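You operate a simulated robot arm through the tools that you are given. There is no shell and no other tool. Be economical: measure what you need, move in short steps, check, and stop when the job is done.

The job below is to be done with a simulated robot arm. You get a single attempt, and the scene is never put back.

Task
Shut off the air, move the blue tube back to the nest ports and wipe up the oil.
Fine: valve first, then the blue button once; use the yellow pad and put it back. What is to be rubbed or washed off counts as gone when no trace of it is left.

The check looks at the end state, three seconds after you hand in, the way a careful person would. Anything else that was tipped, shoved, dropped, spilled or broken makes it a failure.

Robot
A 7-joint arm with a two-finger gripper on a trunk, on a base that drives. Base frame: it is fixed to the floor where the robot stands at the start and does not move with it; the origin is under the middle of the robot, x ahead of it, y to its left, z up; the surface under the hand at the start is at about z = 860. Lengths are in mm, angles in rad, forces in N, time in s.
With the tool pointing down near the work surface it reaches from about 320 to 760 mm from the robot's upright axis, wherever it stands. Its first joint turns from -2.496 to 2.496 rad. Places, roughly: air knob [500, 0, 900]; black ball lever [300, -100, 900]; blue button [400, 200, 900]; blue valve [500, 100, 900]; oil smear on the bench [300, 0, 900]; red clamp handle [400, 500, 1000]. Payload 2.45 kg.
The TCP is the grasp point between the finger pads, 26 mm short of the fingertips. In the tool frame z runs along the fingers and y along their closing line. The gripper opens to 96 mm. The gripper's body begins 69 mm behind the TCP.
Orientation is told as [roll, pitch, yaw] about the base's x, y, z axes, in that order, counted from this pose: with the fingers straight down and closing along the base's y, the tool's x points along the base's -x, its y along +y and its z along -z.

Tools
- The arm moves only by the tool drive_tool. Its argument "commands" is a list of rows, each an object (a shift or turn left out is 0, a gripper value left out holds the last) with "travel": the shift along the base's x, y, z in mm, a list of three; "delta_rot": the turn, a rotation vector about the base's x, y, z in rad, a list of three; "grip": the gripper command, from -1 (fully open) to 1 (shut), values between in proportion. In form: [{"travel": [dx, dy, dz], "delta_rot": [rx, ry, rz], "grip": grip}, ...]. A call has 1 to 8 rows; each row is the pose to reach, as a shift and turn from the pose commanded when the call began. Each row takes 0.2 s and may step no farther than 50 mm and 0.15 rad from the row before; otherwise, or with a gripper value out of range, the whole call is refused. Where a pose cannot be reached the arm comes as near as it can. A force on the tool above 40 N (or 10 N above the force at the start of the call, whichever is more), or a blocked arm, ends the call early, and 0.2 s more pass. The fingers move at their own pace and stop on an object; they squeeze with about 43 N. The grip force told is the motor's: it shows also when the fingers shut on nothing. Time passes only in rows, and 0.2 s behind the last, so rows that repeat a pose let the fingers close. It gives the time, the measured TCP pose, the force on the tool (base axes), the opening and the grip force at its end, in the units of the frame above (readings bear some noise), with the torque about the TCP (base axes, N m) and any sound that the robot's microphone picked up, and new pictures: "show" is both (left out), scene, wrist or none.
- Cameras (640 x 400 px; columns grow to the right, rows downward): "scene" is now at [36, 192.2, 1484.2]; the picture's right is [0.12, -0.99, 0.00], its down [-0.64, -0.08, -0.76] and it looks along [0.75, 0.09, -0.65] (base axes); focal length 271 px, centre (320, 200). "wrist" rides on the gripper at [82, 3, -98] in the tool frame; the picture's right is [-0.04, 1.00, 0.00], its down [-0.73, -0.03, -0.68] and it looks along [-0.68, -0.03, 0.73] (tool axes); focal length 256 px, centre (320, 200). There is no depth. A picture from a camera that has moved, and an enlarged one, comes with that camera's place and axes in the base frame and with its lens.
- move_column(by): slides the trunk up (or, below 0, down) by that many mm; the arm and the scene camera ride with it, the base frame stays. It gives what a move gives, with no picture.
- steer(legs): drives the robot by 1 to 6 legs, each [ahead, turn to the left] in mm and rad, along the robot's own axes; the way and the turn of a leg run together, so that a leg with both is an arc; at most 1500 mm and 3.142 rad a leg. The arm and the cameras ride along, it lands a little off, and it stops where it bumps. It gives what a move gives, and a new picture of the scene camera.
- head_to(pan, tilt): turns the head with the scene camera to pan (to the left, within 2.705 rad either way) and tilt (down, from -0.506 to 1.204), counted from straight ahead of the robot. It gives what a move gives, and a new picture of the scene camera.
- zoom(camera, box): a new picture of the part [left, top, right, bottom] of that camera's present view, enlarged. No time passes.
- sign_off(): hands the job in; it is judged then, once.

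Work in short steps. Places have to be worked out from the pictures, the camera data and where the tool is seen: move nearer, look again, correct. Check each grasp and each placing, and mend what went wrong. You have 120 turns and 260 pictures in all, those below and enlarged ones among them. Open the gripper and draw the arm clear of the work before you hand the job in, unless the task says otherwise; then end with one line.

The tools are called by a JSON object that holds its "name" and its "arguments". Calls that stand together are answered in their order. drive_tool: Moves the arm, as the interface text tells. Its arguments: {"type":"object","properties":{"commands":{"type":"array","items":{"type":"object","properties":{"travel":{"type":"array","items":{"type":"number"}},"delta_rot":{"type":"array","items":{"type":"number"}},"grip":{"type":"number"}}}},"show":{"type":"string","enum":["both","scene","wrist","none"]}},"required":["commands"]} The other tools are called the same way: move_column (by) slides the trunk up or down; steer (legs) drives the base; head_to (pan, tilt) turns the head that bears the scene camera; zoom (camera, box) takes an enlarged picture of a part of a camera's view; sign_off () hands the job in.

At the start:

```text
t: 0.0
position: [567.5, 145.9, 1152.3]
orientation: [-0.001, 0.0, -0.001]
force: [0.3, 0.6, -0.5]
torque: [-0.04, 0.01, 0.01]
gripper_width: 95.7
grip_force: 0.1
trunk travel left (down, up): [-525.0, 115.0]
robot x, y, heading: [0.1, -0.2, -0.004]
head pan, tilt: [0.122, 0.707]
```

scene: 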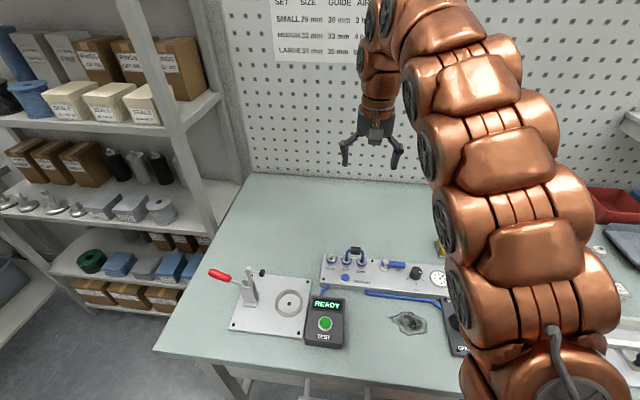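
wrist: 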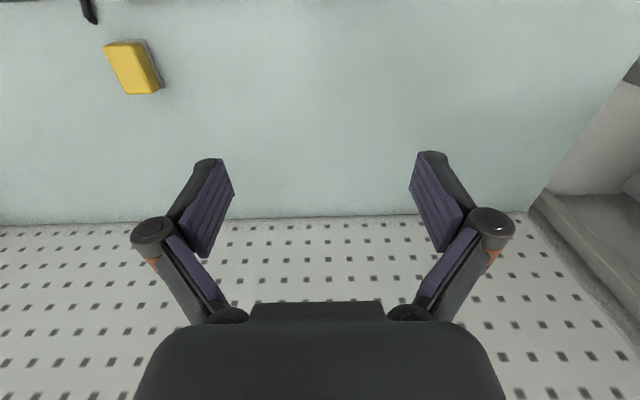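

The bench shows a panel with ports, a blue valve and a knob. I'll enlarge the panel, the right side of the bench and the sign on the wall.

{"name": "zoom", "arguments": {"camera": "scene", "box": [300, 230, 480, 360]}}

{"name": "zoom", "arguments": {"camera": "scene", "box": [200, 250, 360, 360]}}

{"name": "zoom", "arguments": {"camera": "scene", "box": [260, 0, 400, 70]}}

```text
3.08 times, centred on (390, 295) of scene
camera zoom: at [36.0, 192.2, 1484.2], right [0.12, -0.99, 0.0], down [-0.64, -0.08, -0.76], along [0.75, 0.09, -0.65], focal length 835 px, centre (105, -92)
```

zoom: 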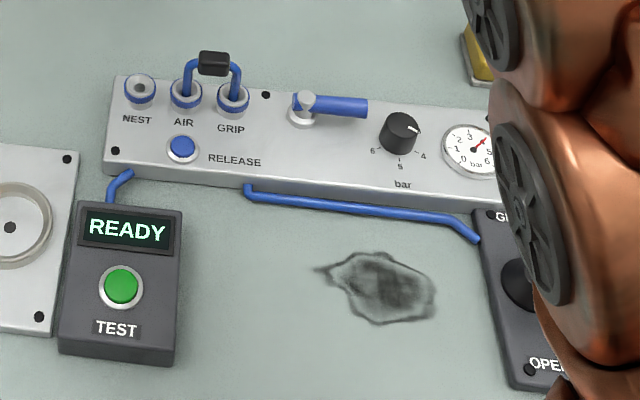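

```text
3.64 times, centred on (280, 305) of scene
camera zoom: at [36.0, 192.2, 1484.2], right [0.12, -0.99, 0.0], down [-0.64, -0.08, -0.76], along [0.75, 0.09, -0.65], focal length 987 px, centre (466, -182)
```

zoom: 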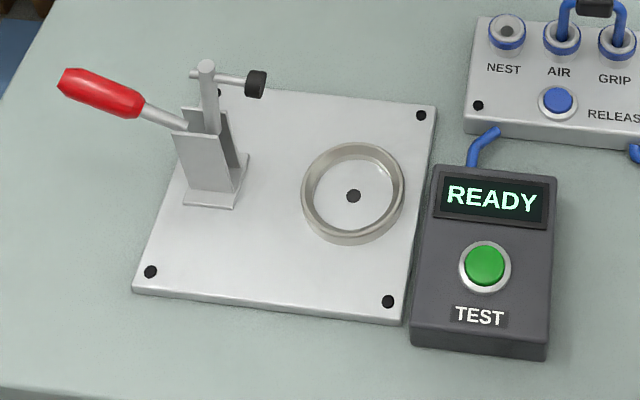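

```text
4.57 times, centred on (330, 35) of scene
camera zoom: at [36.0, 192.2, 1484.2], right [0.12, -0.99, 0.0], down [-0.64, -0.08, -0.76], along [0.75, 0.09, -0.65], focal length 1240 px, centre (274, 954)
```

zoom: 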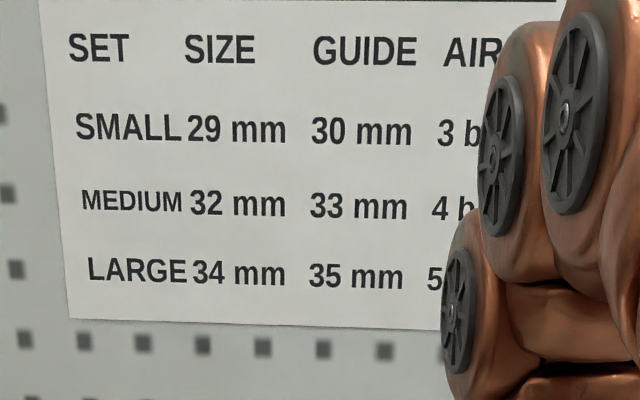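

The jumper bridges AIR and GRIP, and it has to bridge NEST and AIR. The valve is at about [473, 76] with its handle pointing to −y. I'll move the hand back over the panel for a close wrist view.

{"name": "drive_tool", "arguments": {"commands": [{"travel": [-42, -9, -18]}, {"travel": [-84, -18, -36]}, {"travel": [-126, -27, -54]}, {"travel": [-167, -36, -72]}, {"travel": [-167, -36, -72]}]}}

```text
t: 1.2
position: [397.4, 109.2, 1079.6]
orientation: [0.001, -0.001, 0.001]
force: [-0.3, -0.2, 0.2]
torque: [-0.03, -0.01, 0.02]
gripper_width: 96.2
grip_force: 0.0
trunk travel left (down, up): [-525.0, 115.0]
robot x, y, heading: [-1.0, 2.7, -0.005]
head pan, tilt: [0.122, 0.707]
camera scene: at [35.9, 192.2, 1484.2], right [0.12, -0.99, 0.0], down [-0.64, -0.08, -0.76], along [0.75, 0.09, -0.65], focal length 271 px, centre (320, 200)
camera wrist: at [317.0, 112.2, 1180.2], right [0.04, 1.0, 0.0], down [0.73, -0.03, 0.68], along [0.68, -0.03, -0.73], focal length 256 px, centre (320, 200)
```

scene: 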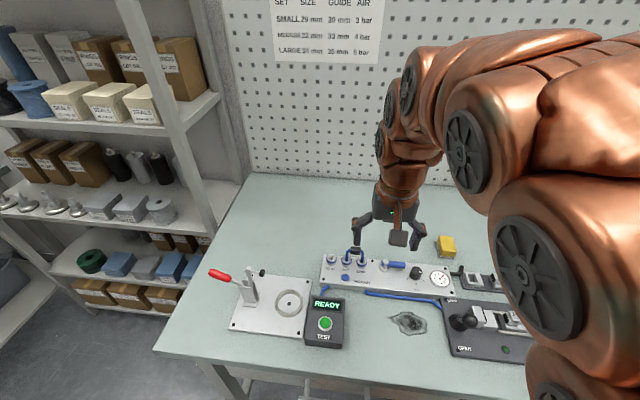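
wrist: 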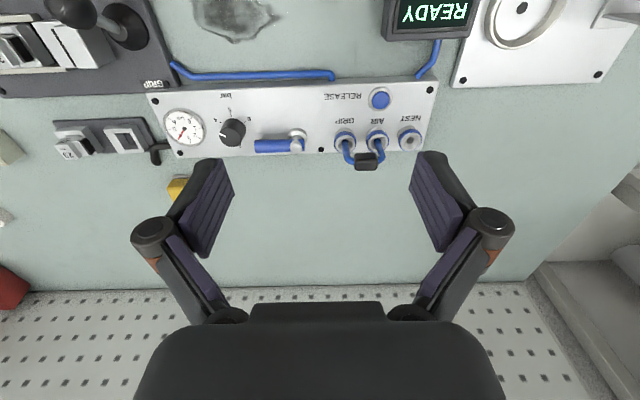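

The whole panel is in view now. I'll enlarge both cameras on it.

{"name": "zoom", "arguments": {"camera": "wrist", "box": [150, 60, 450, 200]}}

{"name": "zoom", "arguments": {"camera": "scene", "box": [310, 230, 470, 330]}}

{"name": "zoom", "arguments": {"camera": "scene", "box": [410, 220, 540, 370]}}

```text
2.13 times, centred on (300, 130) of wrist
camera zoom: at [317.0, 112.2, 1180.2], right [0.04, 1.0, 0.0], down [0.73, -0.03, 0.68], along [0.68, -0.03, -0.73], focal length 546 px, centre (363, 349)
```

zoom: 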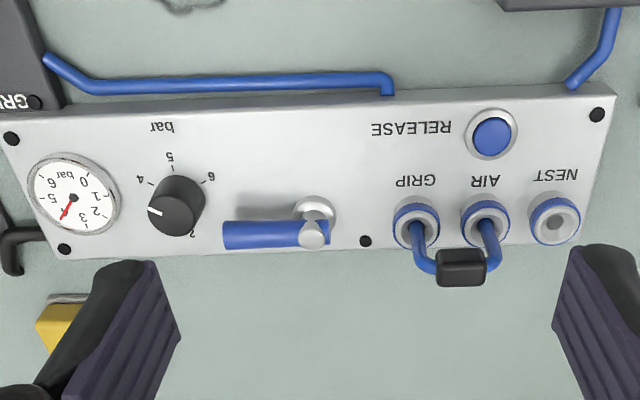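

```text
4.00 times, centred on (390, 280) of scene
camera zoom: at [35.9, 192.2, 1484.2], right [0.12, -0.99, 0.0], down [-0.64, -0.08, -0.76], along [0.75, 0.09, -0.65], focal length 1085 px, centre (40, -120)
```

zoom: 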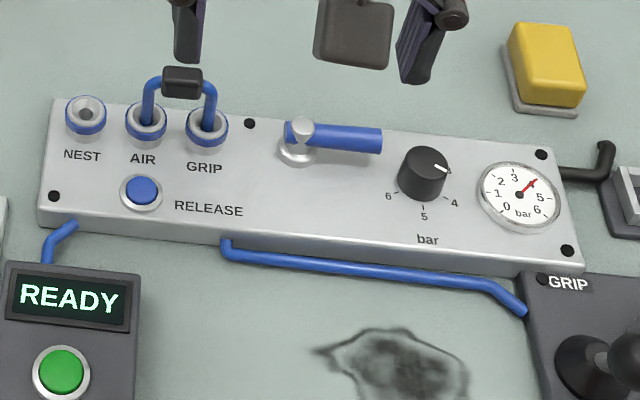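

```text
2.67 times, centred on (475, 295) of scene
camera zoom: at [35.9, 192.2, 1484.2], right [0.12, -0.99, 0.0], down [-0.64, -0.08, -0.76], along [0.75, 0.09, -0.65], focal length 724 px, centre (-93, -53)
```

zoom: 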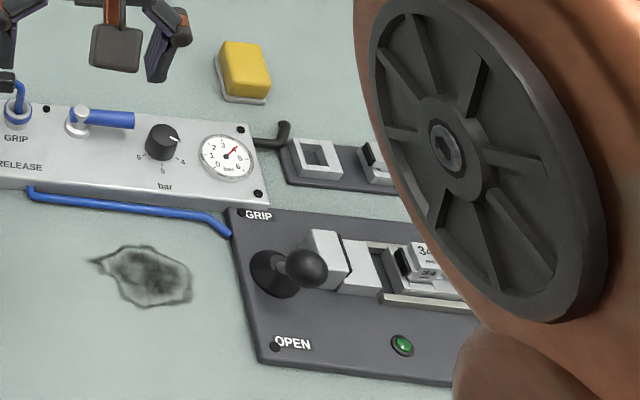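

Triangulating puts the valve pivot at about [482, 75, 904] and the handle tip near y = 23. Before pushing, I'll lower the hand for a closer look and shut the fingers.

{"name": "drive_tool", "arguments": {"commands": [{"travel": [0, -15, -40], "grip": 1}, {"travel": [0, -30, -80], "grip": 1}, {"travel": [0, -45, -90], "grip": 1}, {"travel": [0, -45, -90], "grip": 1}, {"travel": [0, -45, -90], "grip": 1}]}}

{"name": "zoom", "arguments": {"camera": "wrist", "box": [120, 40, 520, 290]}}

```text
t: 2.4
position: [399.6, 64.2, 989.6]
orientation: [0.0, -0.002, 0.001]
force: [0.4, -0.2, -0.4]
torque: [0.02, -0.02, 0.0]
gripper_width: 0.1
grip_force: 16.9
trunk travel left (down, up): [-525.0, 115.0]
robot x, y, heading: [-1.4, 0.3, 0.0]
head pan, tilt: [0.122, 0.707]
camera scene: at [35.9, 192.2, 1484.2], right [0.12, -0.99, 0.0], down [-0.64, -0.08, -0.76], along [0.75, 0.09, -0.65], focal length 271 px, centre (320, 200)
camera wrist: at [317.8, 66.8, 1089.9], right [0.04, 1.0, 0.0], down [0.73, -0.03, 0.68], along [0.68, -0.03, -0.73], focal length 256 px, centre (320, 200)
```

scene: 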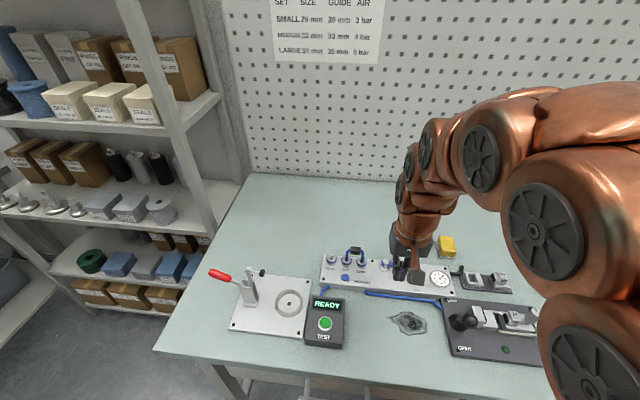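
wrist: 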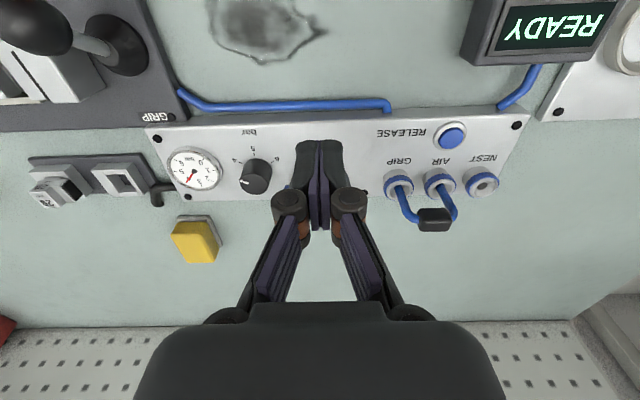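

```text
1.60 times, centred on (320, 165) of wrist
camera zoom: at [317.8, 66.8, 1089.9], right [0.04, 1.0, 0.0], down [0.73, -0.03, 0.68], along [0.68, -0.03, -0.73], focal length 410 px, centre (320, 256)
```

zoom: 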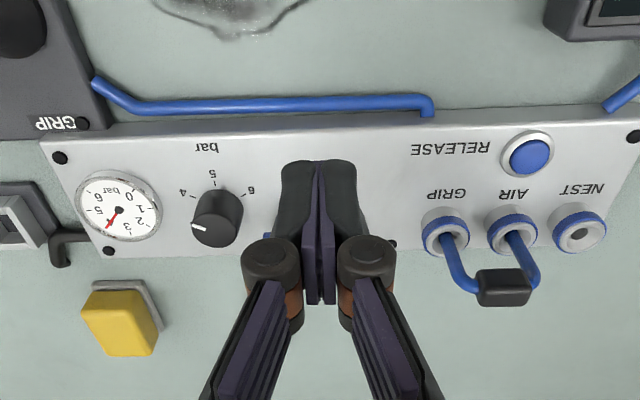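

The closed fingers hide the valve from here, and the panel top works out at z ≈ 890. I'll move behind the handle (x ≈ 525, y ≈ 42) and go down beside it.

{"name": "drive_tool", "arguments": {"commands": [{"travel": [45, -8, 0]}, {"travel": [90, -16, 0]}, {"travel": [125, -22, 0]}, {"travel": [125, -22, -30]}, {"travel": [125, -22, -50]}, {"travel": [125, -22, -50]}]}}

{"name": "zoom", "arguments": {"camera": "scene", "box": [310, 210, 470, 310]}}

{"name": "zoom", "arguments": {"camera": "wrist", "box": [220, 0, 420, 125]}}

```text
t: 3.8
position: [524.7, 41.8, 940.7]
orientation: [-0.001, 0.0, 0.001]
force: [-0.3, 0.2, -0.7]
torque: [0.0, -0.03, -0.02]
gripper_width: 0.2
grip_force: 28.4
trunk travel left (down, up): [-525.0, 115.0]
robot x, y, heading: [5.1, 0.3, 0.001]
head pan, tilt: [0.122, 0.707]
camera scene: at [36.0, 192.2, 1484.2], right [0.12, -0.99, 0.0], down [-0.64, -0.08, -0.76], along [0.75, 0.09, -0.65], focal length 271 px, centre (320, 200)
camera wrist: at [441.7, 45.3, 1041.4], right [0.04, 1.0, 0.0], down [0.73, -0.03, 0.68], along [0.68, -0.03, -0.73], focal length 256 px, centre (320, 200)
```

scene: 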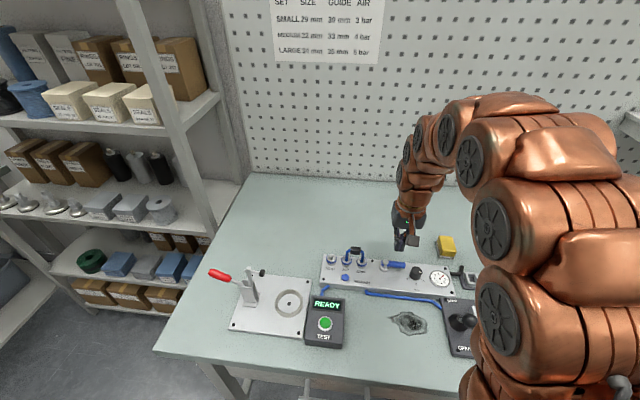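
wrist: 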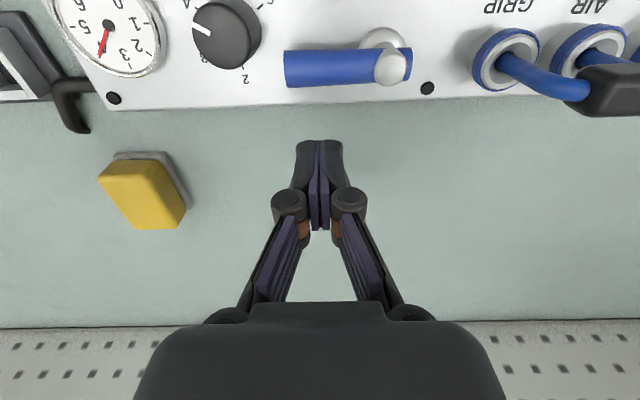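

```text
4.00 times, centred on (390, 260) of scene
camera zoom: at [36.0, 192.2, 1484.2], right [0.12, -0.99, 0.0], down [-0.64, -0.08, -0.76], along [0.75, 0.09, -0.65], focal length 1085 px, centre (40, -40)
```

zoom: 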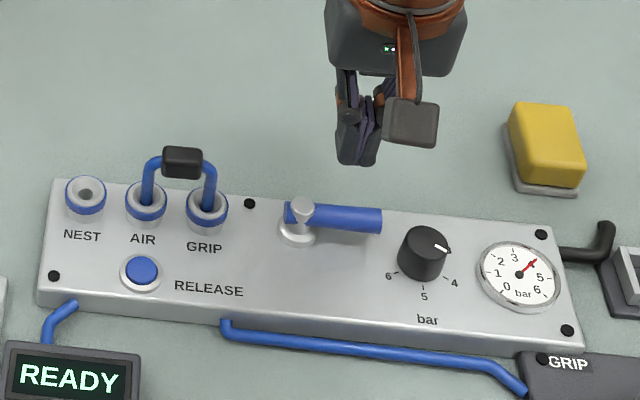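

```text
3.20 times, centred on (320, 62) of wrist
camera zoom: at [441.7, 45.3, 1041.4], right [0.04, 1.0, 0.0], down [0.73, -0.03, 0.68], along [0.68, -0.03, -0.73], focal length 819 px, centre (320, 640)
```

zoom: 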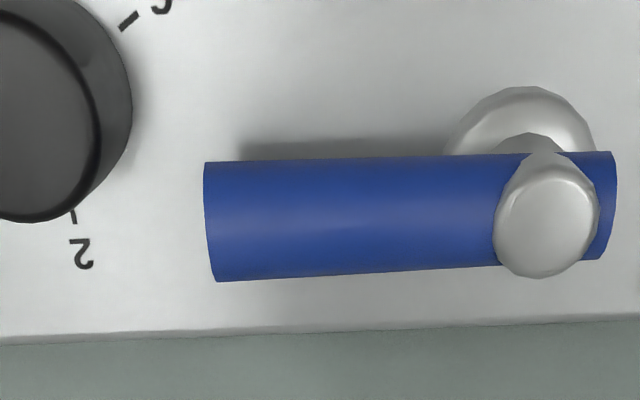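

The cap is at about [479, 76, 914] and the handle centre at z ≈ 907. I'll lower the tips to z ≈ 900, nudge the handle gently toward −x, and see whether it gives.

{"name": "drive_tool", "arguments": {"commands": [{"travel": [0, 0, -14]}, {"travel": [-15, 0, -14]}, {"travel": [-24, 0, -14]}, {"travel": [-30, 0, -14]}, {"travel": [-36, 0, -14]}]}}

```text
t: 5.0
position: [488.5, 40.8, 925.8]
orientation: [0.0, 0.002, 0.001]
force: [1.7, -1.5, 1.9]
torque: [0.02, -0.04, -0.01]
gripper_width: 0.1
grip_force: 28.5
trunk travel left (down, up): [-525.0, 115.0]
robot x, y, heading: [1.1, -1.7, -0.0]
head pan, tilt: [0.122, 0.707]
camera scene: at [36.1, 192.1, 1484.3], right [0.12, -0.99, 0.0], down [-0.64, -0.08, -0.76], along [0.75, 0.09, -0.65], focal length 271 px, centre (320, 200)
camera wrist: at [406.4, 45.0, 1025.6], right [0.04, 1.0, 0.0], down [0.73, -0.03, 0.68], along [0.68, -0.03, -0.73], focal length 256 px, centre (320, 200)
```

scene: 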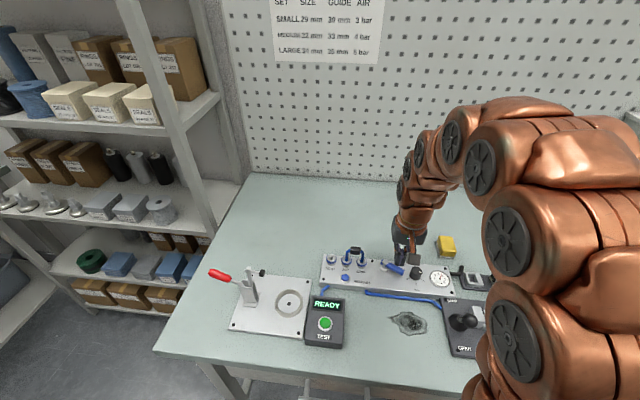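
wrist: 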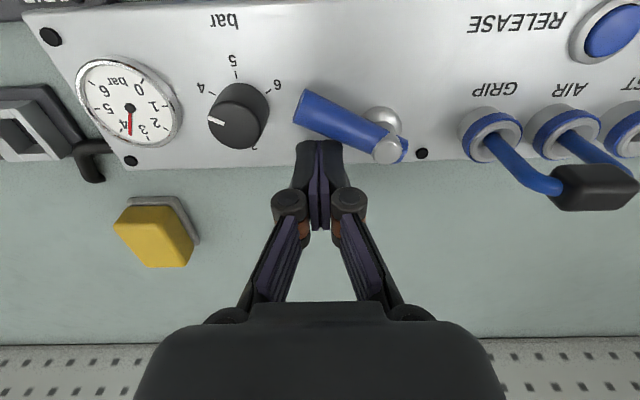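

The valve turns freely that way and the gauge has started to fall. I'll carry on along the arc until the handle points to −x.

{"name": "drive_tool", "arguments": {"commands": [{"travel": [-10, -4, 0]}, {"travel": [-18, -5, 0]}, {"travel": [-28, -2, 0]}, {"travel": [-38, 6, 0]}, {"travel": [-44, 13, 0]}, {"travel": [-46, 17, 0]}]}}

{"name": "zoom", "arguments": {"camera": "scene", "box": [310, 210, 470, 310]}}

```text
t: 6.4
position: [442.8, 58.0, 925.2]
orientation: [-0.001, 0.0, 0.0]
force: [2.9, -8.4, 0.9]
torque: [-0.13, -0.06, -0.08]
gripper_width: 0.0
grip_force: 28.3
trunk travel left (down, up): [-525.0, 115.0]
robot x, y, heading: [-2.8, 1.3, 0.003]
head pan, tilt: [0.122, 0.707]
camera scene: at [36.2, 191.6, 1484.3], right [0.12, -0.99, 0.0], down [-0.64, -0.08, -0.76], along [0.75, 0.09, -0.65], focal length 271 px, centre (320, 200)
camera wrist: at [361.0, 61.1, 1024.8], right [0.04, 1.0, 0.0], down [0.73, -0.03, 0.68], along [0.68, -0.03, -0.73], focal length 256 px, centre (320, 200)
```

scene: 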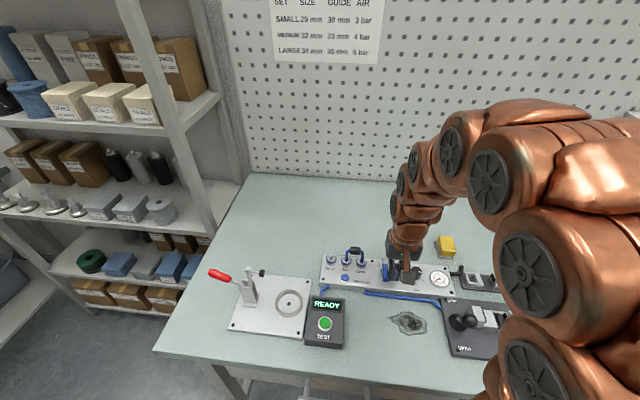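
wrist: 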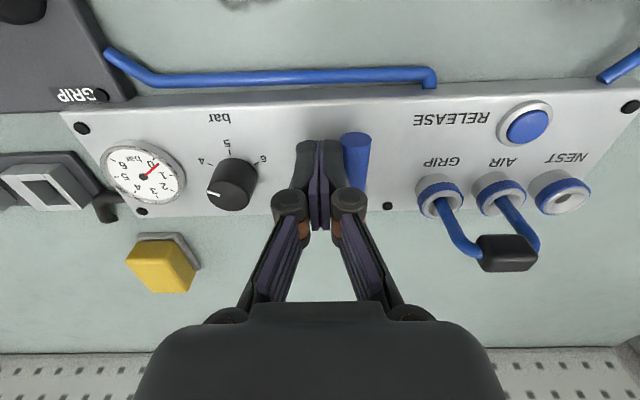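

```text
4.00 times, centred on (390, 260) of scene
camera zoom: at [36.2, 191.6, 1484.3], right [0.12, -0.99, 0.0], down [-0.64, -0.08, -0.76], along [0.75, 0.09, -0.65], focal length 1085 px, centre (40, -40)
```

zoom: 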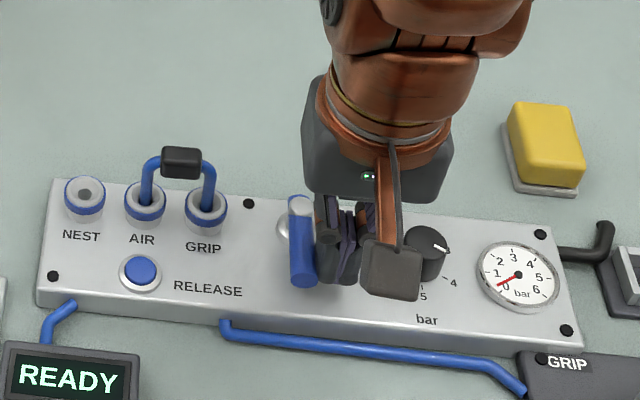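

The handle points along x and the gauge reads about 0. I'll push 4 mm more to feel the stop, then back off and lift.

{"name": "drive_tool", "arguments": {"commands": [{"travel": [0, 2, 0]}, {"travel": [0, 4, 0]}], "show": "none"}}

{"name": "drive_tool", "arguments": {"commands": [{"travel": [0, -9, 0]}, {"travel": [-10, -9, 40]}, {"travel": [-25, 30, 75]}, {"travel": [-40, 70, 75]}, {"travel": [-40, 70, 75]}]}}

{"name": "zoom", "arguments": {"camera": "scene", "box": [310, 210, 470, 310]}}

```text
t: 7.0
position: [442.3, 58.8, 925.4]
orientation: [-0.006, 0.003, 0.001]
force: [1.2, -17.4, 0.8]
torque: [-0.36, -0.06, -0.15]
gripper_width: 0.4
grip_force: 28.6
trunk travel left (down, up): [-525.0, 115.0]
robot x, y, heading: [3.1, 0.1, -0.006]
head pan, tilt: [0.122, 0.707]
stopped in row 2: the force on the tool passed its limit at 43 N (the readings are from after the stop); the commanded pose is now the measured one
```

```text
refused: row 3 steps farther than a row can; nothing moved
```

```text
4.00 times, centred on (390, 260) of scene
camera zoom: at [36.8, 190.4, 1484.5], right [0.12, -0.99, 0.0], down [-0.64, -0.08, -0.76], along [0.75, 0.09, -0.65], focal length 1085 px, centre (40, -40)
```

zoom: 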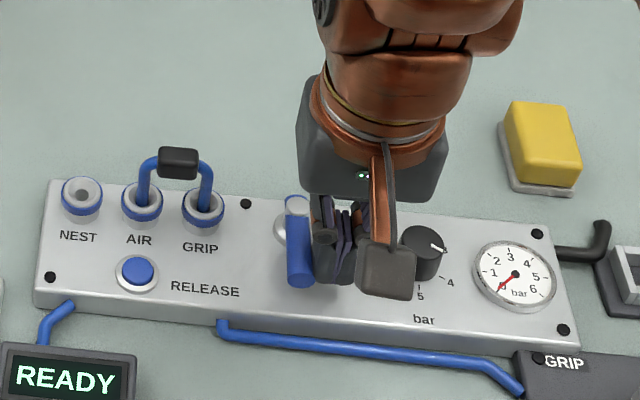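

The handle is firmly against its stop. I'll back off, lift, and go toward a spot above the RELEASE button.

{"name": "drive_tool", "arguments": {"commands": [{"travel": [0, -9, 0]}, {"travel": [-5, -9, 40]}, {"travel": [-8, 20, 75]}, {"travel": [-10, 60, 75]}, {"travel": [-10, 100, 75]}, {"travel": [-10, 114, 60]}, {"travel": [-10, 114, 50]}]}}

{"name": "zoom", "arguments": {"camera": "scene", "box": [310, 210, 470, 310]}}

```text
t: 8.6
position: [433.5, 176.9, 974.8]
orientation: [-0.007, 0.001, 0.002]
force: [-0.5, -0.9, 0.0]
torque: [-0.01, 0.0, 0.01]
gripper_width: 0.3
grip_force: 28.7
trunk travel left (down, up): [-525.0, 115.0]
robot x, y, heading: [-1.2, -0.7, -0.004]
head pan, tilt: [0.122, 0.707]
camera scene: at [36.3, 192.1, 1484.2], right [0.12, -0.99, 0.0], down [-0.64, -0.08, -0.76], along [0.75, 0.09, -0.65], focal length 271 px, centre (320, 200)
camera wrist: at [352.0, 179.6, 1074.8], right [0.04, 1.0, -0.01], down [0.74, -0.02, 0.68], along [0.68, -0.03, -0.74], focal length 256 px, centre (320, 200)
```

scene: 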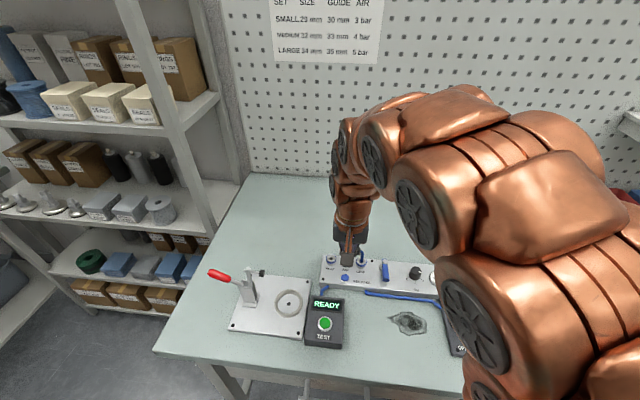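
wrist: 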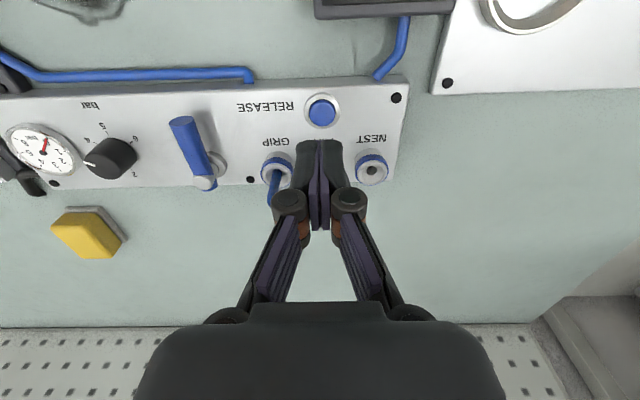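

```text
4.00 times, centred on (390, 260) of scene
camera zoom: at [36.3, 192.1, 1484.2], right [0.12, -0.99, 0.0], down [-0.64, -0.08, -0.76], along [0.75, 0.09, -0.65], focal length 1085 px, centre (40, -40)
```

zoom: 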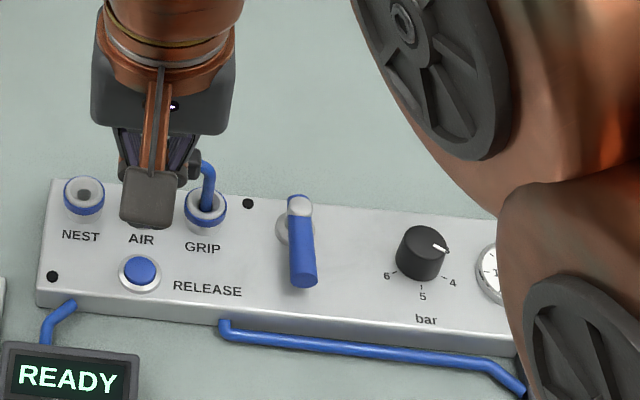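

The gauge stays at 0. RELEASE is at about [429, 176, 898], so I'll centre on it and stop just above it.

{"name": "drive_tool", "arguments": {"commands": [{"travel": [-4.5, -1.5, -15], "delta_rot": [0.007, 0, 0]}, {"travel": [-4.5, -1.5, -30], "delta_rot": [0.007, 0, 0]}, {"travel": [-4.5, -1.5, -38], "delta_rot": [0.007, 0, 0]}]}}

{"name": "zoom", "arguments": {"camera": "scene", "box": [310, 230, 390, 280]}}

{"name": "zoom", "arguments": {"camera": "wrist", "box": [0, 50, 400, 250]}}

```text
t: 9.4
position: [426.5, 172.6, 936.3]
orientation: [0.0, 0.001, 0.001]
force: [-0.1, -0.1, -0.4]
torque: [0.04, 0.0, 0.02]
gripper_width: 0.0
grip_force: 28.6
trunk travel left (down, up): [-525.0, 115.0]
robot x, y, heading: [0.4, -3.0, -0.002]
head pan, tilt: [0.122, 0.707]
camera scene: at [36.3, 192.1, 1484.2], right [0.12, -0.99, 0.0], down [-0.64, -0.08, -0.76], along [0.75, 0.09, -0.65], focal length 271 px, centre (320, 200)
camera wrist: at [345.3, 176.1, 1036.8], right [0.04, 1.0, 0.0], down [0.73, -0.03, 0.68], along [0.68, -0.03, -0.74], focal length 256 px, centre (320, 200)
```

scene: 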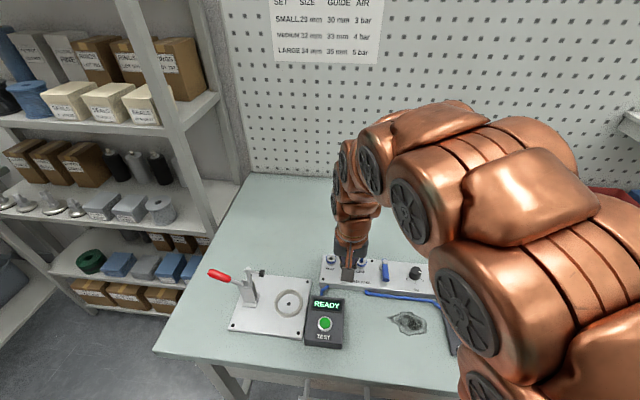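
wrist: 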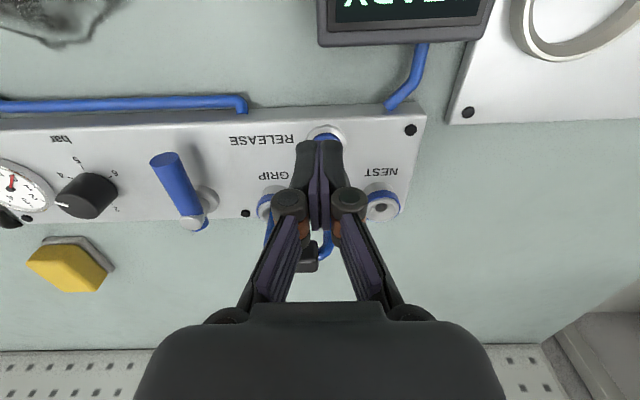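

```text
8.00 times, centred on (350, 255) of scene
camera zoom: at [36.3, 192.1, 1484.2], right [0.12, -0.99, 0.0], down [-0.64, -0.08, -0.76], along [0.75, 0.09, -0.65], focal length 2170 px, centre (80, -240)
```

zoom: 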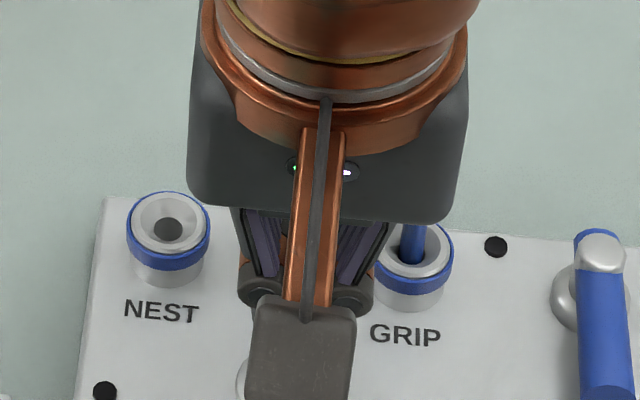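

```text
1.60 times, centred on (200, 150) of wrist
camera zoom: at [345.3, 176.1, 1036.8], right [0.04, 1.0, 0.0], down [0.73, -0.03, 0.68], along [0.68, -0.03, -0.74], focal length 410 px, centre (512, 280)
```

zoom: 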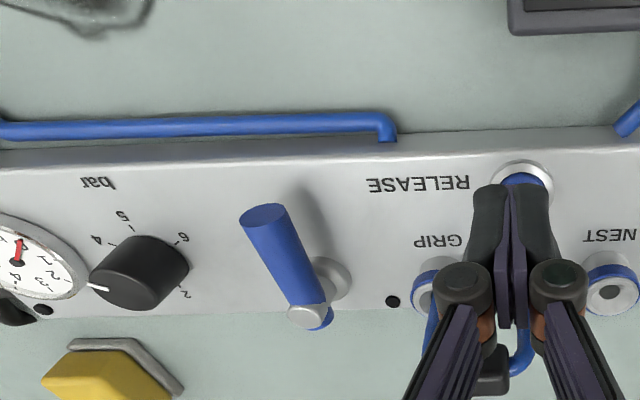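

The gauge is at 0 and the fingers sit slightly to −y of the button. I'll shift 3 mm and press in one smooth stroke.

{"name": "drive_tool", "arguments": {"commands": [{"travel": [2, 3, -6]}, {"travel": [2, 3, -10]}, {"travel": [2, 3, -13]}, {"travel": [2, 3, -16]}]}}

```text
t: 10.4
position: [429.4, 175.5, 920.0]
orientation: [0.0, 0.003, 0.002]
force: [-0.4, -0.2, 0.1]
torque: [-0.02, -0.01, -0.03]
gripper_width: 0.1
grip_force: 28.7
trunk travel left (down, up): [-525.0, 115.0]
robot x, y, heading: [0.1, 0.6, 0.005]
head pan, tilt: [0.122, 0.707]
camera scene: at [36.3, 192.1, 1484.2], right [0.12, -0.99, 0.0], down [-0.64, -0.08, -0.76], along [0.75, 0.09, -0.65], focal length 271 px, centre (320, 200)
camera wrist: at [347.5, 179.1, 1020.1], right [0.04, 1.0, 0.0], down [0.74, -0.03, 0.68], along [0.68, -0.03, -0.74], focal length 256 px, centre (320, 200)
```

scene: 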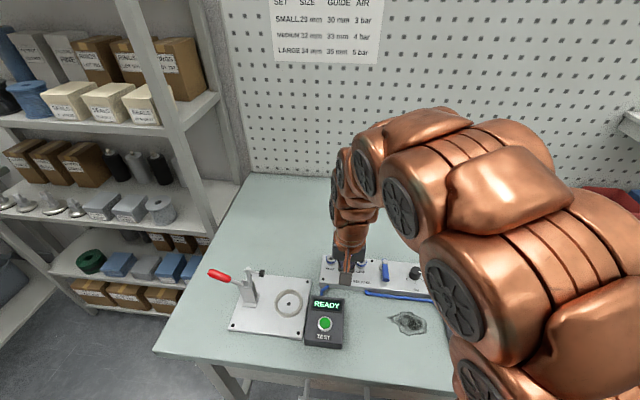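
wrist: 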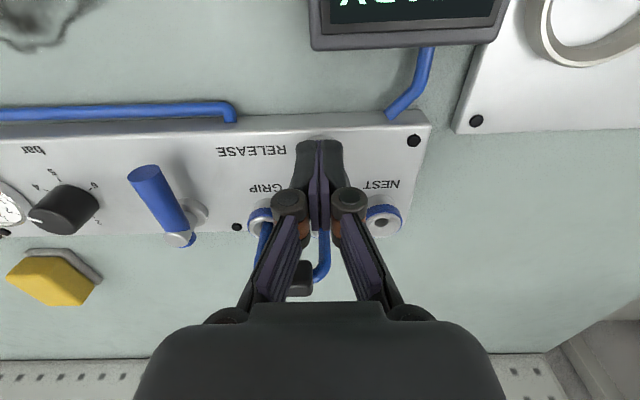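

There's no contact yet at tip z = 894. I'll go on down in 2 mm rows.

{"name": "drive_tool", "arguments": {"commands": [{"travel": [0, 0, -1.5]}, {"travel": [0, 0, -3]}, {"travel": [0, 0, -4.5]}, {"travel": [0, 0, -6]}], "show": "none"}}

```text
t: 11.4
position: [430.0, 176.9, 914.0]
orientation: [0.002, 0.002, 0.001]
force: [-0.2, 0.4, -0.2]
torque: [0.01, -0.03, -0.08]
gripper_width: 0.2
grip_force: 28.8
trunk travel left (down, up): [-525.0, 115.0]
robot x, y, heading: [-1.8, 0.5, 0.002]
head pan, tilt: [0.122, 0.707]
```

Still free at tip z = 888, so I'll continue in small steps.

{"name": "drive_tool", "arguments": {"commands": [{"travel": [0, 0, -1]}, {"travel": [0, 0, -2]}, {"travel": [0, 0, -3]}, {"travel": [0, 0, -4]}], "show": "none"}}

```text
t: 12.4
position: [428.6, 175.5, 910.4]
orientation: [0.001, 0.001, 0.001]
force: [2.1, 0.0, 3.9]
torque: [0.01, -0.05, 0.0]
gripper_width: 6.0
grip_force: 27.9
trunk travel left (down, up): [-525.0, 115.0]
robot x, y, heading: [2.1, -2.0, -0.001]
head pan, tilt: [0.122, 0.707]
heard: click
```

It clicked. I'll lift straight up and look at the gauge and the panel.

{"name": "drive_tool", "arguments": {"commands": [{"travel": [0, 0, 10]}, {"travel": [0, 0, 50]}, {"travel": [-15, 0, 90]}, {"travel": [-30, -15, 125]}, {"travel": [-30, -20, 135]}]}}

{"name": "zoom", "arguments": {"camera": "wrist", "box": [100, 20, 450, 240]}}

{"name": "zoom", "arguments": {"camera": "scene", "box": [310, 210, 470, 310]}}

```text
t: 13.6
position: [398.8, 154.5, 1045.3]
orientation: [-0.001, 0.001, 0.0]
force: [0.0, 0.5, -0.7]
torque: [-0.04, 0.0, -0.01]
gripper_width: 0.0
grip_force: 28.5
trunk travel left (down, up): [-525.0, 115.0]
robot x, y, heading: [0.4, 0.1, 0.003]
head pan, tilt: [0.122, 0.707]
camera scene: at [36.3, 192.1, 1484.2], right [0.12, -0.99, 0.0], down [-0.64, -0.08, -0.76], along [0.75, 0.09, -0.65], focal length 271 px, centre (320, 200)
camera wrist: at [317.6, 158.2, 1144.7], right [0.04, 1.0, 0.0], down [0.73, -0.03, 0.68], along [0.68, -0.03, -0.74], focal length 256 px, centre (320, 200)
```

scene: 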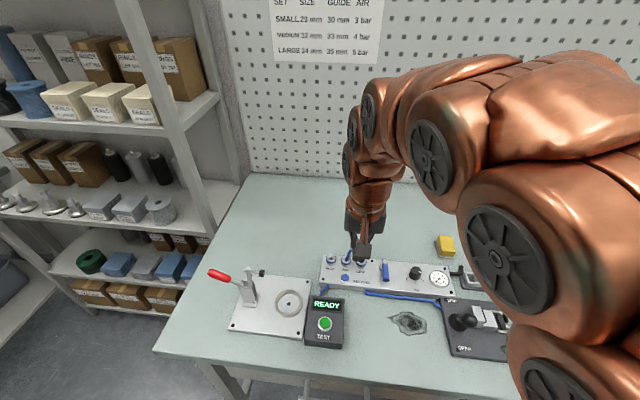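
wrist: 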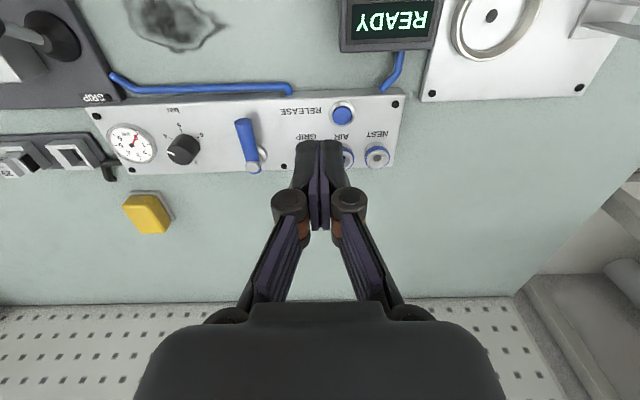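

```text
1.82 times, centred on (275, 130) of wrist
camera zoom: at [317.6, 158.2, 1144.7], right [0.04, 1.0, 0.0], down [0.73, -0.03, 0.68], along [0.68, -0.03, -0.74], focal length 465 px, centre (402, 327)
```

zoom: 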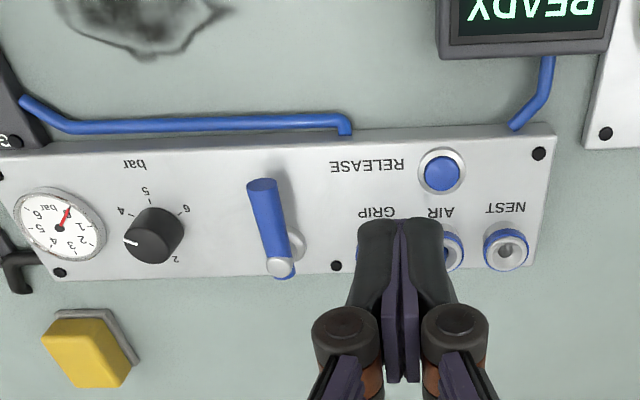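

```text
4.00 times, centred on (390, 260) of scene
camera zoom: at [36.3, 192.1, 1484.2], right [0.12, -0.99, 0.0], down [-0.64, -0.08, -0.76], along [0.75, 0.09, -0.65], focal length 1085 px, centre (40, -40)
```

zoom: 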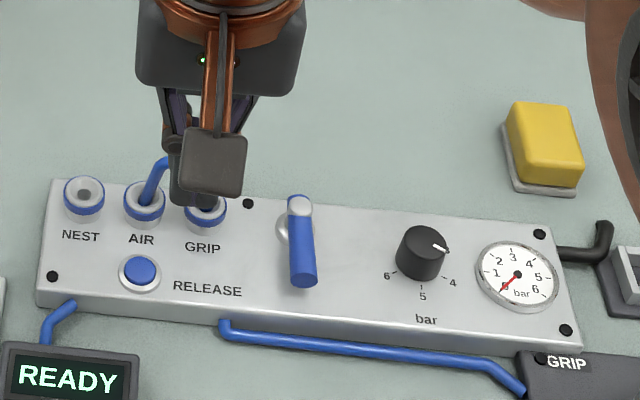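

The gauge is at 0 and the button came back up. The jumper's black block is at about [478, 155, 947], so I'll yaw the tool 90° above it, opened halfway, to pinch the block along x.

{"name": "drive_tool", "arguments": {"commands": [{"travel": [10, 0, 0], "delta_rot": [0, 0, 0.15], "grip": -0.1}, {"travel": [20, 0, 0], "delta_rot": [0, 0, 0.3]}, {"travel": [30, 0, 0], "delta_rot": [0, 0, 0.45]}, {"travel": [40, 0, 0], "delta_rot": [0, 0, 0.6]}, {"travel": [50, 0, 0], "delta_rot": [0, 0, 0.75]}, {"travel": [60, 0, 0], "delta_rot": [0, 0, 0.9]}, {"travel": [70, 0, 0], "delta_rot": [0, 0, 1.05]}, {"travel": [79, 0, 0], "delta_rot": [0, 0, 1.2]}], "show": "none"}}

{"name": "drive_tool", "arguments": {"commands": [{"delta_rot": [0, 0, 0.12]}, {"delta_rot": [0, 0, 0.25]}, {"delta_rot": [0, 0, 0.37]}, {"delta_rot": [0, 0, 0.37]}]}}

{"name": "zoom", "arguments": {"camera": "scene", "box": [310, 210, 470, 310]}}

```text
t: 15.4
position: [479.3, 155.6, 1045.9]
orientation: [0.003, 0.003, 1.203]
force: [-0.1, 0.2, 0.0]
torque: [0.01, -0.05, -0.04]
gripper_width: 52.8
grip_force: 0.0
trunk travel left (down, up): [-525.0, 115.0]
robot x, y, heading: [-2.2, -2.0, -0.005]
head pan, tilt: [0.122, 0.707]
```

```text
t: 16.4
position: [477.3, 155.1, 1046.4]
orientation: [0.0, 0.001, 1.573]
force: [0.1, 0.7, 0.6]
torque: [0.0, -0.02, 0.01]
gripper_width: 52.9
grip_force: 0.0
trunk travel left (down, up): [-525.0, 115.0]
robot x, y, heading: [-0.4, 2.4, -0.002]
head pan, tilt: [0.122, 0.707]
camera scene: at [36.3, 192.1, 1484.2], right [0.12, -0.99, 0.0], down [-0.64, -0.08, -0.76], along [0.75, 0.09, -0.65], focal length 271 px, centre (320, 200)
camera wrist: at [475.7, 73.8, 1146.8], right [-1.0, 0.04, 0.0], down [0.03, 0.73, 0.68], along [0.03, 0.68, -0.74], focal length 256 px, centre (320, 200)
```

scene: 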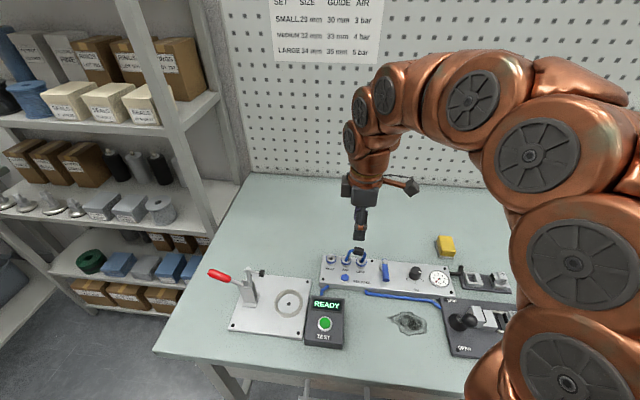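
wrist: 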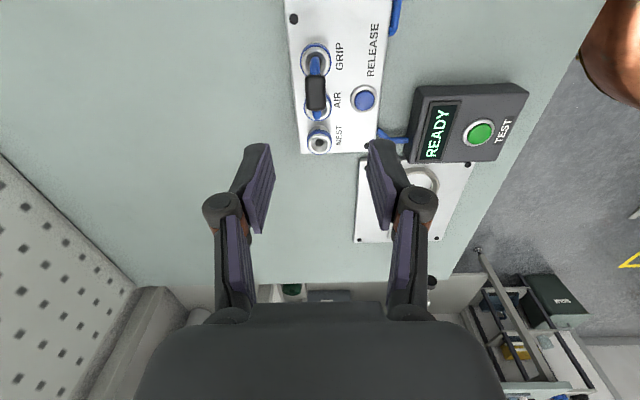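

```text
4.00 times, centred on (390, 260) of scene
camera zoom: at [36.3, 192.1, 1484.2], right [0.12, -0.99, 0.0], down [-0.64, -0.08, -0.76], along [0.75, 0.09, -0.65], focal length 1085 px, centre (40, -40)
```

zoom: 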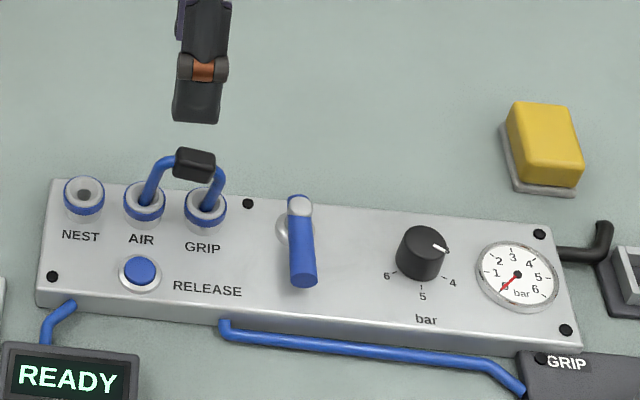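

The jumper sits slightly askew now, perhaps because RELEASE unlatched it. I'll take close views of it.

{"name": "zoom", "arguments": {"camera": "wrist", "box": [260, 20, 400, 160]}}

{"name": "zoom", "arguments": {"camera": "scene", "box": [325, 235, 385, 285]}}

```text
2.86 times, centred on (330, 90) of wrist
camera zoom: at [475.7, 73.8, 1146.8], right [-1.0, 0.04, 0.0], down [0.03, 0.73, 0.68], along [0.03, 0.68, -0.74], focal length 731 px, centre (291, 514)
```

zoom: 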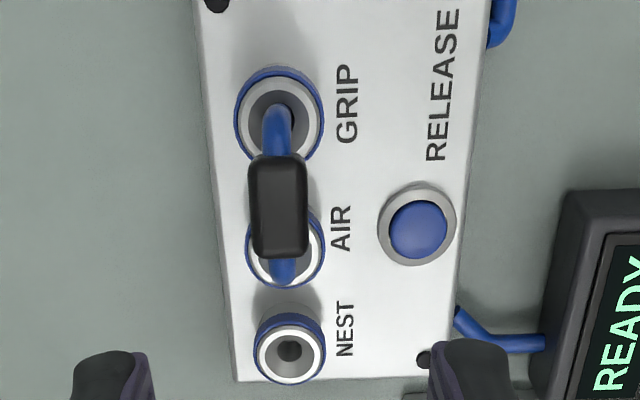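

```text
8.00 times, centred on (355, 260) of scene
camera zoom: at [36.3, 192.1, 1484.2], right [0.12, -0.99, 0.0], down [-0.64, -0.08, -0.76], along [0.75, 0.09, -0.65], focal length 2170 px, centre (40, -280)
```

zoom: 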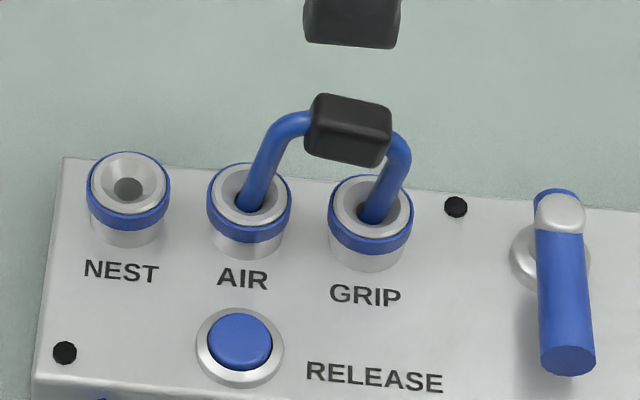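

RELEASE unlatched the jumper: it has risen and leans about 0.23 rad toward −y, with the block at about [481, 146, 944]. I'll tilt the tool to match and come in above it.

{"name": "drive_tool", "arguments": {"commands": [{"travel": [2, -10, -10], "delta_rot": [0.12, 0, 0]}, {"travel": [4, -23, -25], "delta_rot": [0.23, 0, 0]}, {"travel": [4, -20, -50], "delta_rot": [0.23, 0, 0]}, {"travel": [4, -19, -55], "delta_rot": [0.23, 0, 0]}]}}

{"name": "zoom", "arguments": {"camera": "scene", "box": [325, 225, 389, 275]}}

{"name": "zoom", "arguments": {"camera": "wrist", "box": [240, 60, 400, 200]}}

```text
t: 17.4
position: [484.3, 137.6, 991.9]
orientation: [0.001, -0.229, 1.571]
force: [0.3, -0.1, -0.5]
torque: [0.02, -0.02, -0.02]
gripper_width: 52.9
grip_force: 0.1
trunk travel left (down, up): [-525.0, 115.0]
robot x, y, heading: [-3.8, 1.8, 0.001]
head pan, tilt: [0.122, 0.707]
camera scene: at [36.3, 192.0, 1484.2], right [0.12, -0.99, 0.0], down [-0.64, -0.08, -0.76], along [0.75, 0.09, -0.65], focal length 271 px, centre (320, 200)
camera wrist: at [481.0, 35.6, 1071.1], right [-1.0, 0.04, 0.01], down [0.03, 0.56, 0.83], along [0.03, 0.83, -0.56], focal length 256 px, centre (320, 200)
```

scene: 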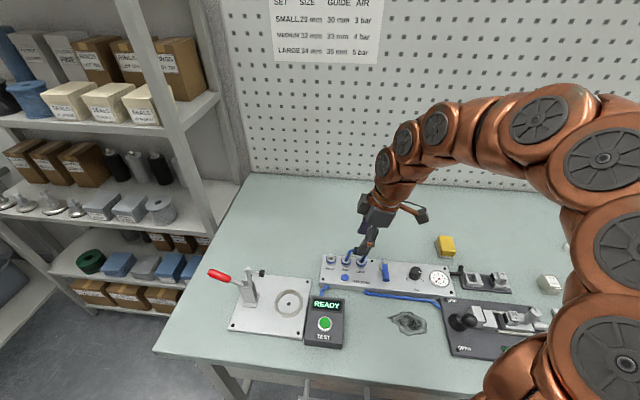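
wrist: 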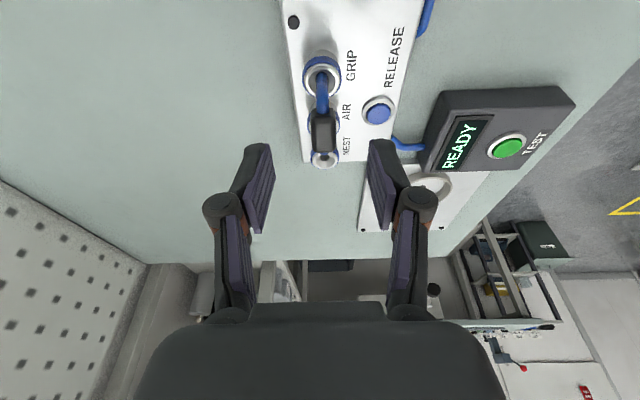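

```text
8.00 times, centred on (357, 250) of scene
camera zoom: at [36.3, 192.0, 1484.2], right [0.12, -0.99, 0.0], down [-0.64, -0.08, -0.76], along [0.75, 0.09, -0.65], focal length 2170 px, centre (24, -200)
```

zoom: 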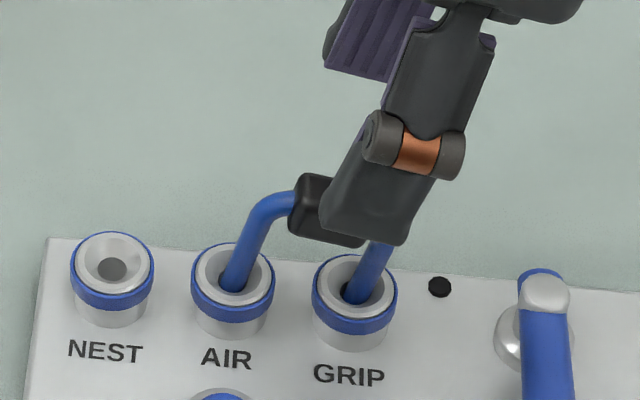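

```text
2.86 times, centred on (320, 130) of wrist
camera zoom: at [481.0, 35.6, 1071.1], right [-1.0, 0.04, 0.01], down [0.03, 0.56, 0.83], along [0.03, 0.83, -0.56], focal length 731 px, centre (320, 400)
```

zoom: 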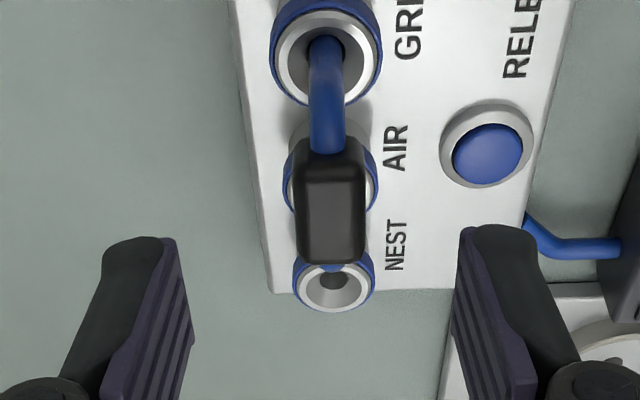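

The block is centred about 3 mm to −x of the tool axis. I'll correct that and go most of the way down along the tilt.

{"name": "drive_tool", "arguments": {"commands": [{"travel": [-2.5, 1, -10]}, {"travel": [-2.5, 3, -20]}, {"travel": [-2.5, 5, -28]}]}}

{"name": "zoom", "arguments": {"camera": "scene", "box": [325, 225, 389, 275]}}

{"name": "zoom", "arguments": {"camera": "wrist", "box": [240, 80, 400, 220]}}

```text
t: 18.2
position: [480.3, 141.8, 962.0]
orientation: [0.001, -0.229, 1.571]
force: [-0.1, 0.9, 0.3]
torque: [-0.01, -0.02, -0.01]
gripper_width: 52.8
grip_force: 0.1
trunk travel left (down, up): [-525.0, 115.0]
robot x, y, heading: [1.6, 0.4, -0.002]
head pan, tilt: [0.122, 0.707]
camera scene: at [36.3, 192.0, 1484.2], right [0.12, -0.99, 0.0], down [-0.64, -0.08, -0.76], along [0.75, 0.09, -0.65], focal length 271 px, centre (320, 200)
camera wrist: at [477.3, 40.2, 1041.0], right [-1.0, 0.04, 0.01], down [0.03, 0.56, 0.83], along [0.03, 0.83, -0.56], focal length 256 px, centre (320, 200)
```

scene: 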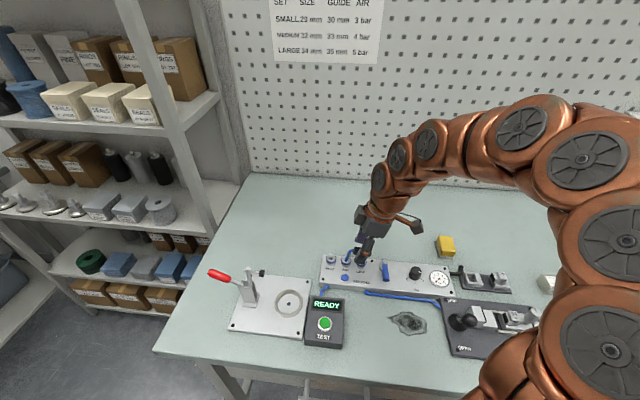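
wrist: 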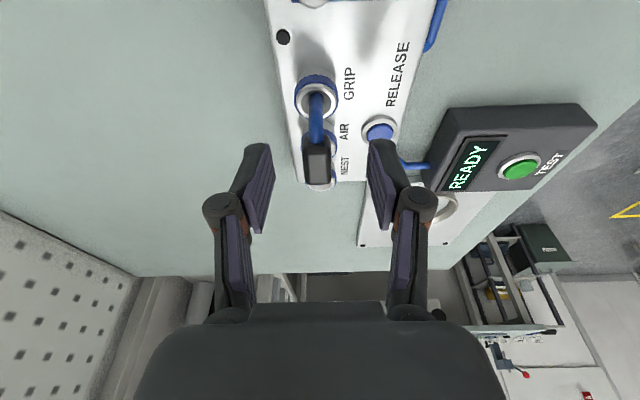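

```text
8.00 times, centred on (357, 250) of scene
camera zoom: at [36.3, 192.0, 1484.2], right [0.12, -0.99, 0.0], down [-0.64, -0.08, -0.76], along [0.75, 0.09, -0.65], focal length 2170 px, centre (24, -200)
```

zoom: 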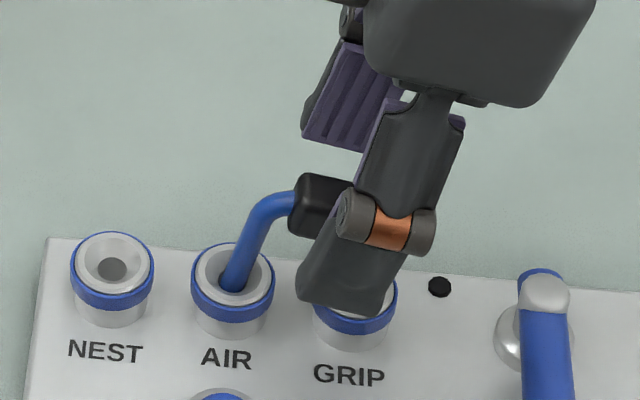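

```text
2.86 times, centred on (320, 150) of wrist
camera zoom: at [477.3, 40.2, 1041.0], right [-1.0, 0.04, 0.01], down [0.03, 0.56, 0.83], along [0.03, 0.83, -0.56], focal length 731 px, centre (320, 343)
```

zoom: 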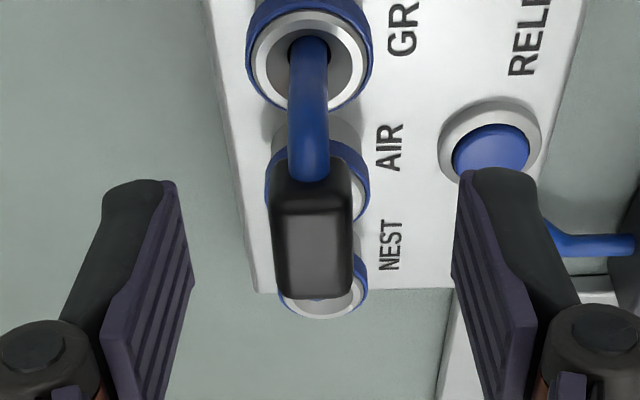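

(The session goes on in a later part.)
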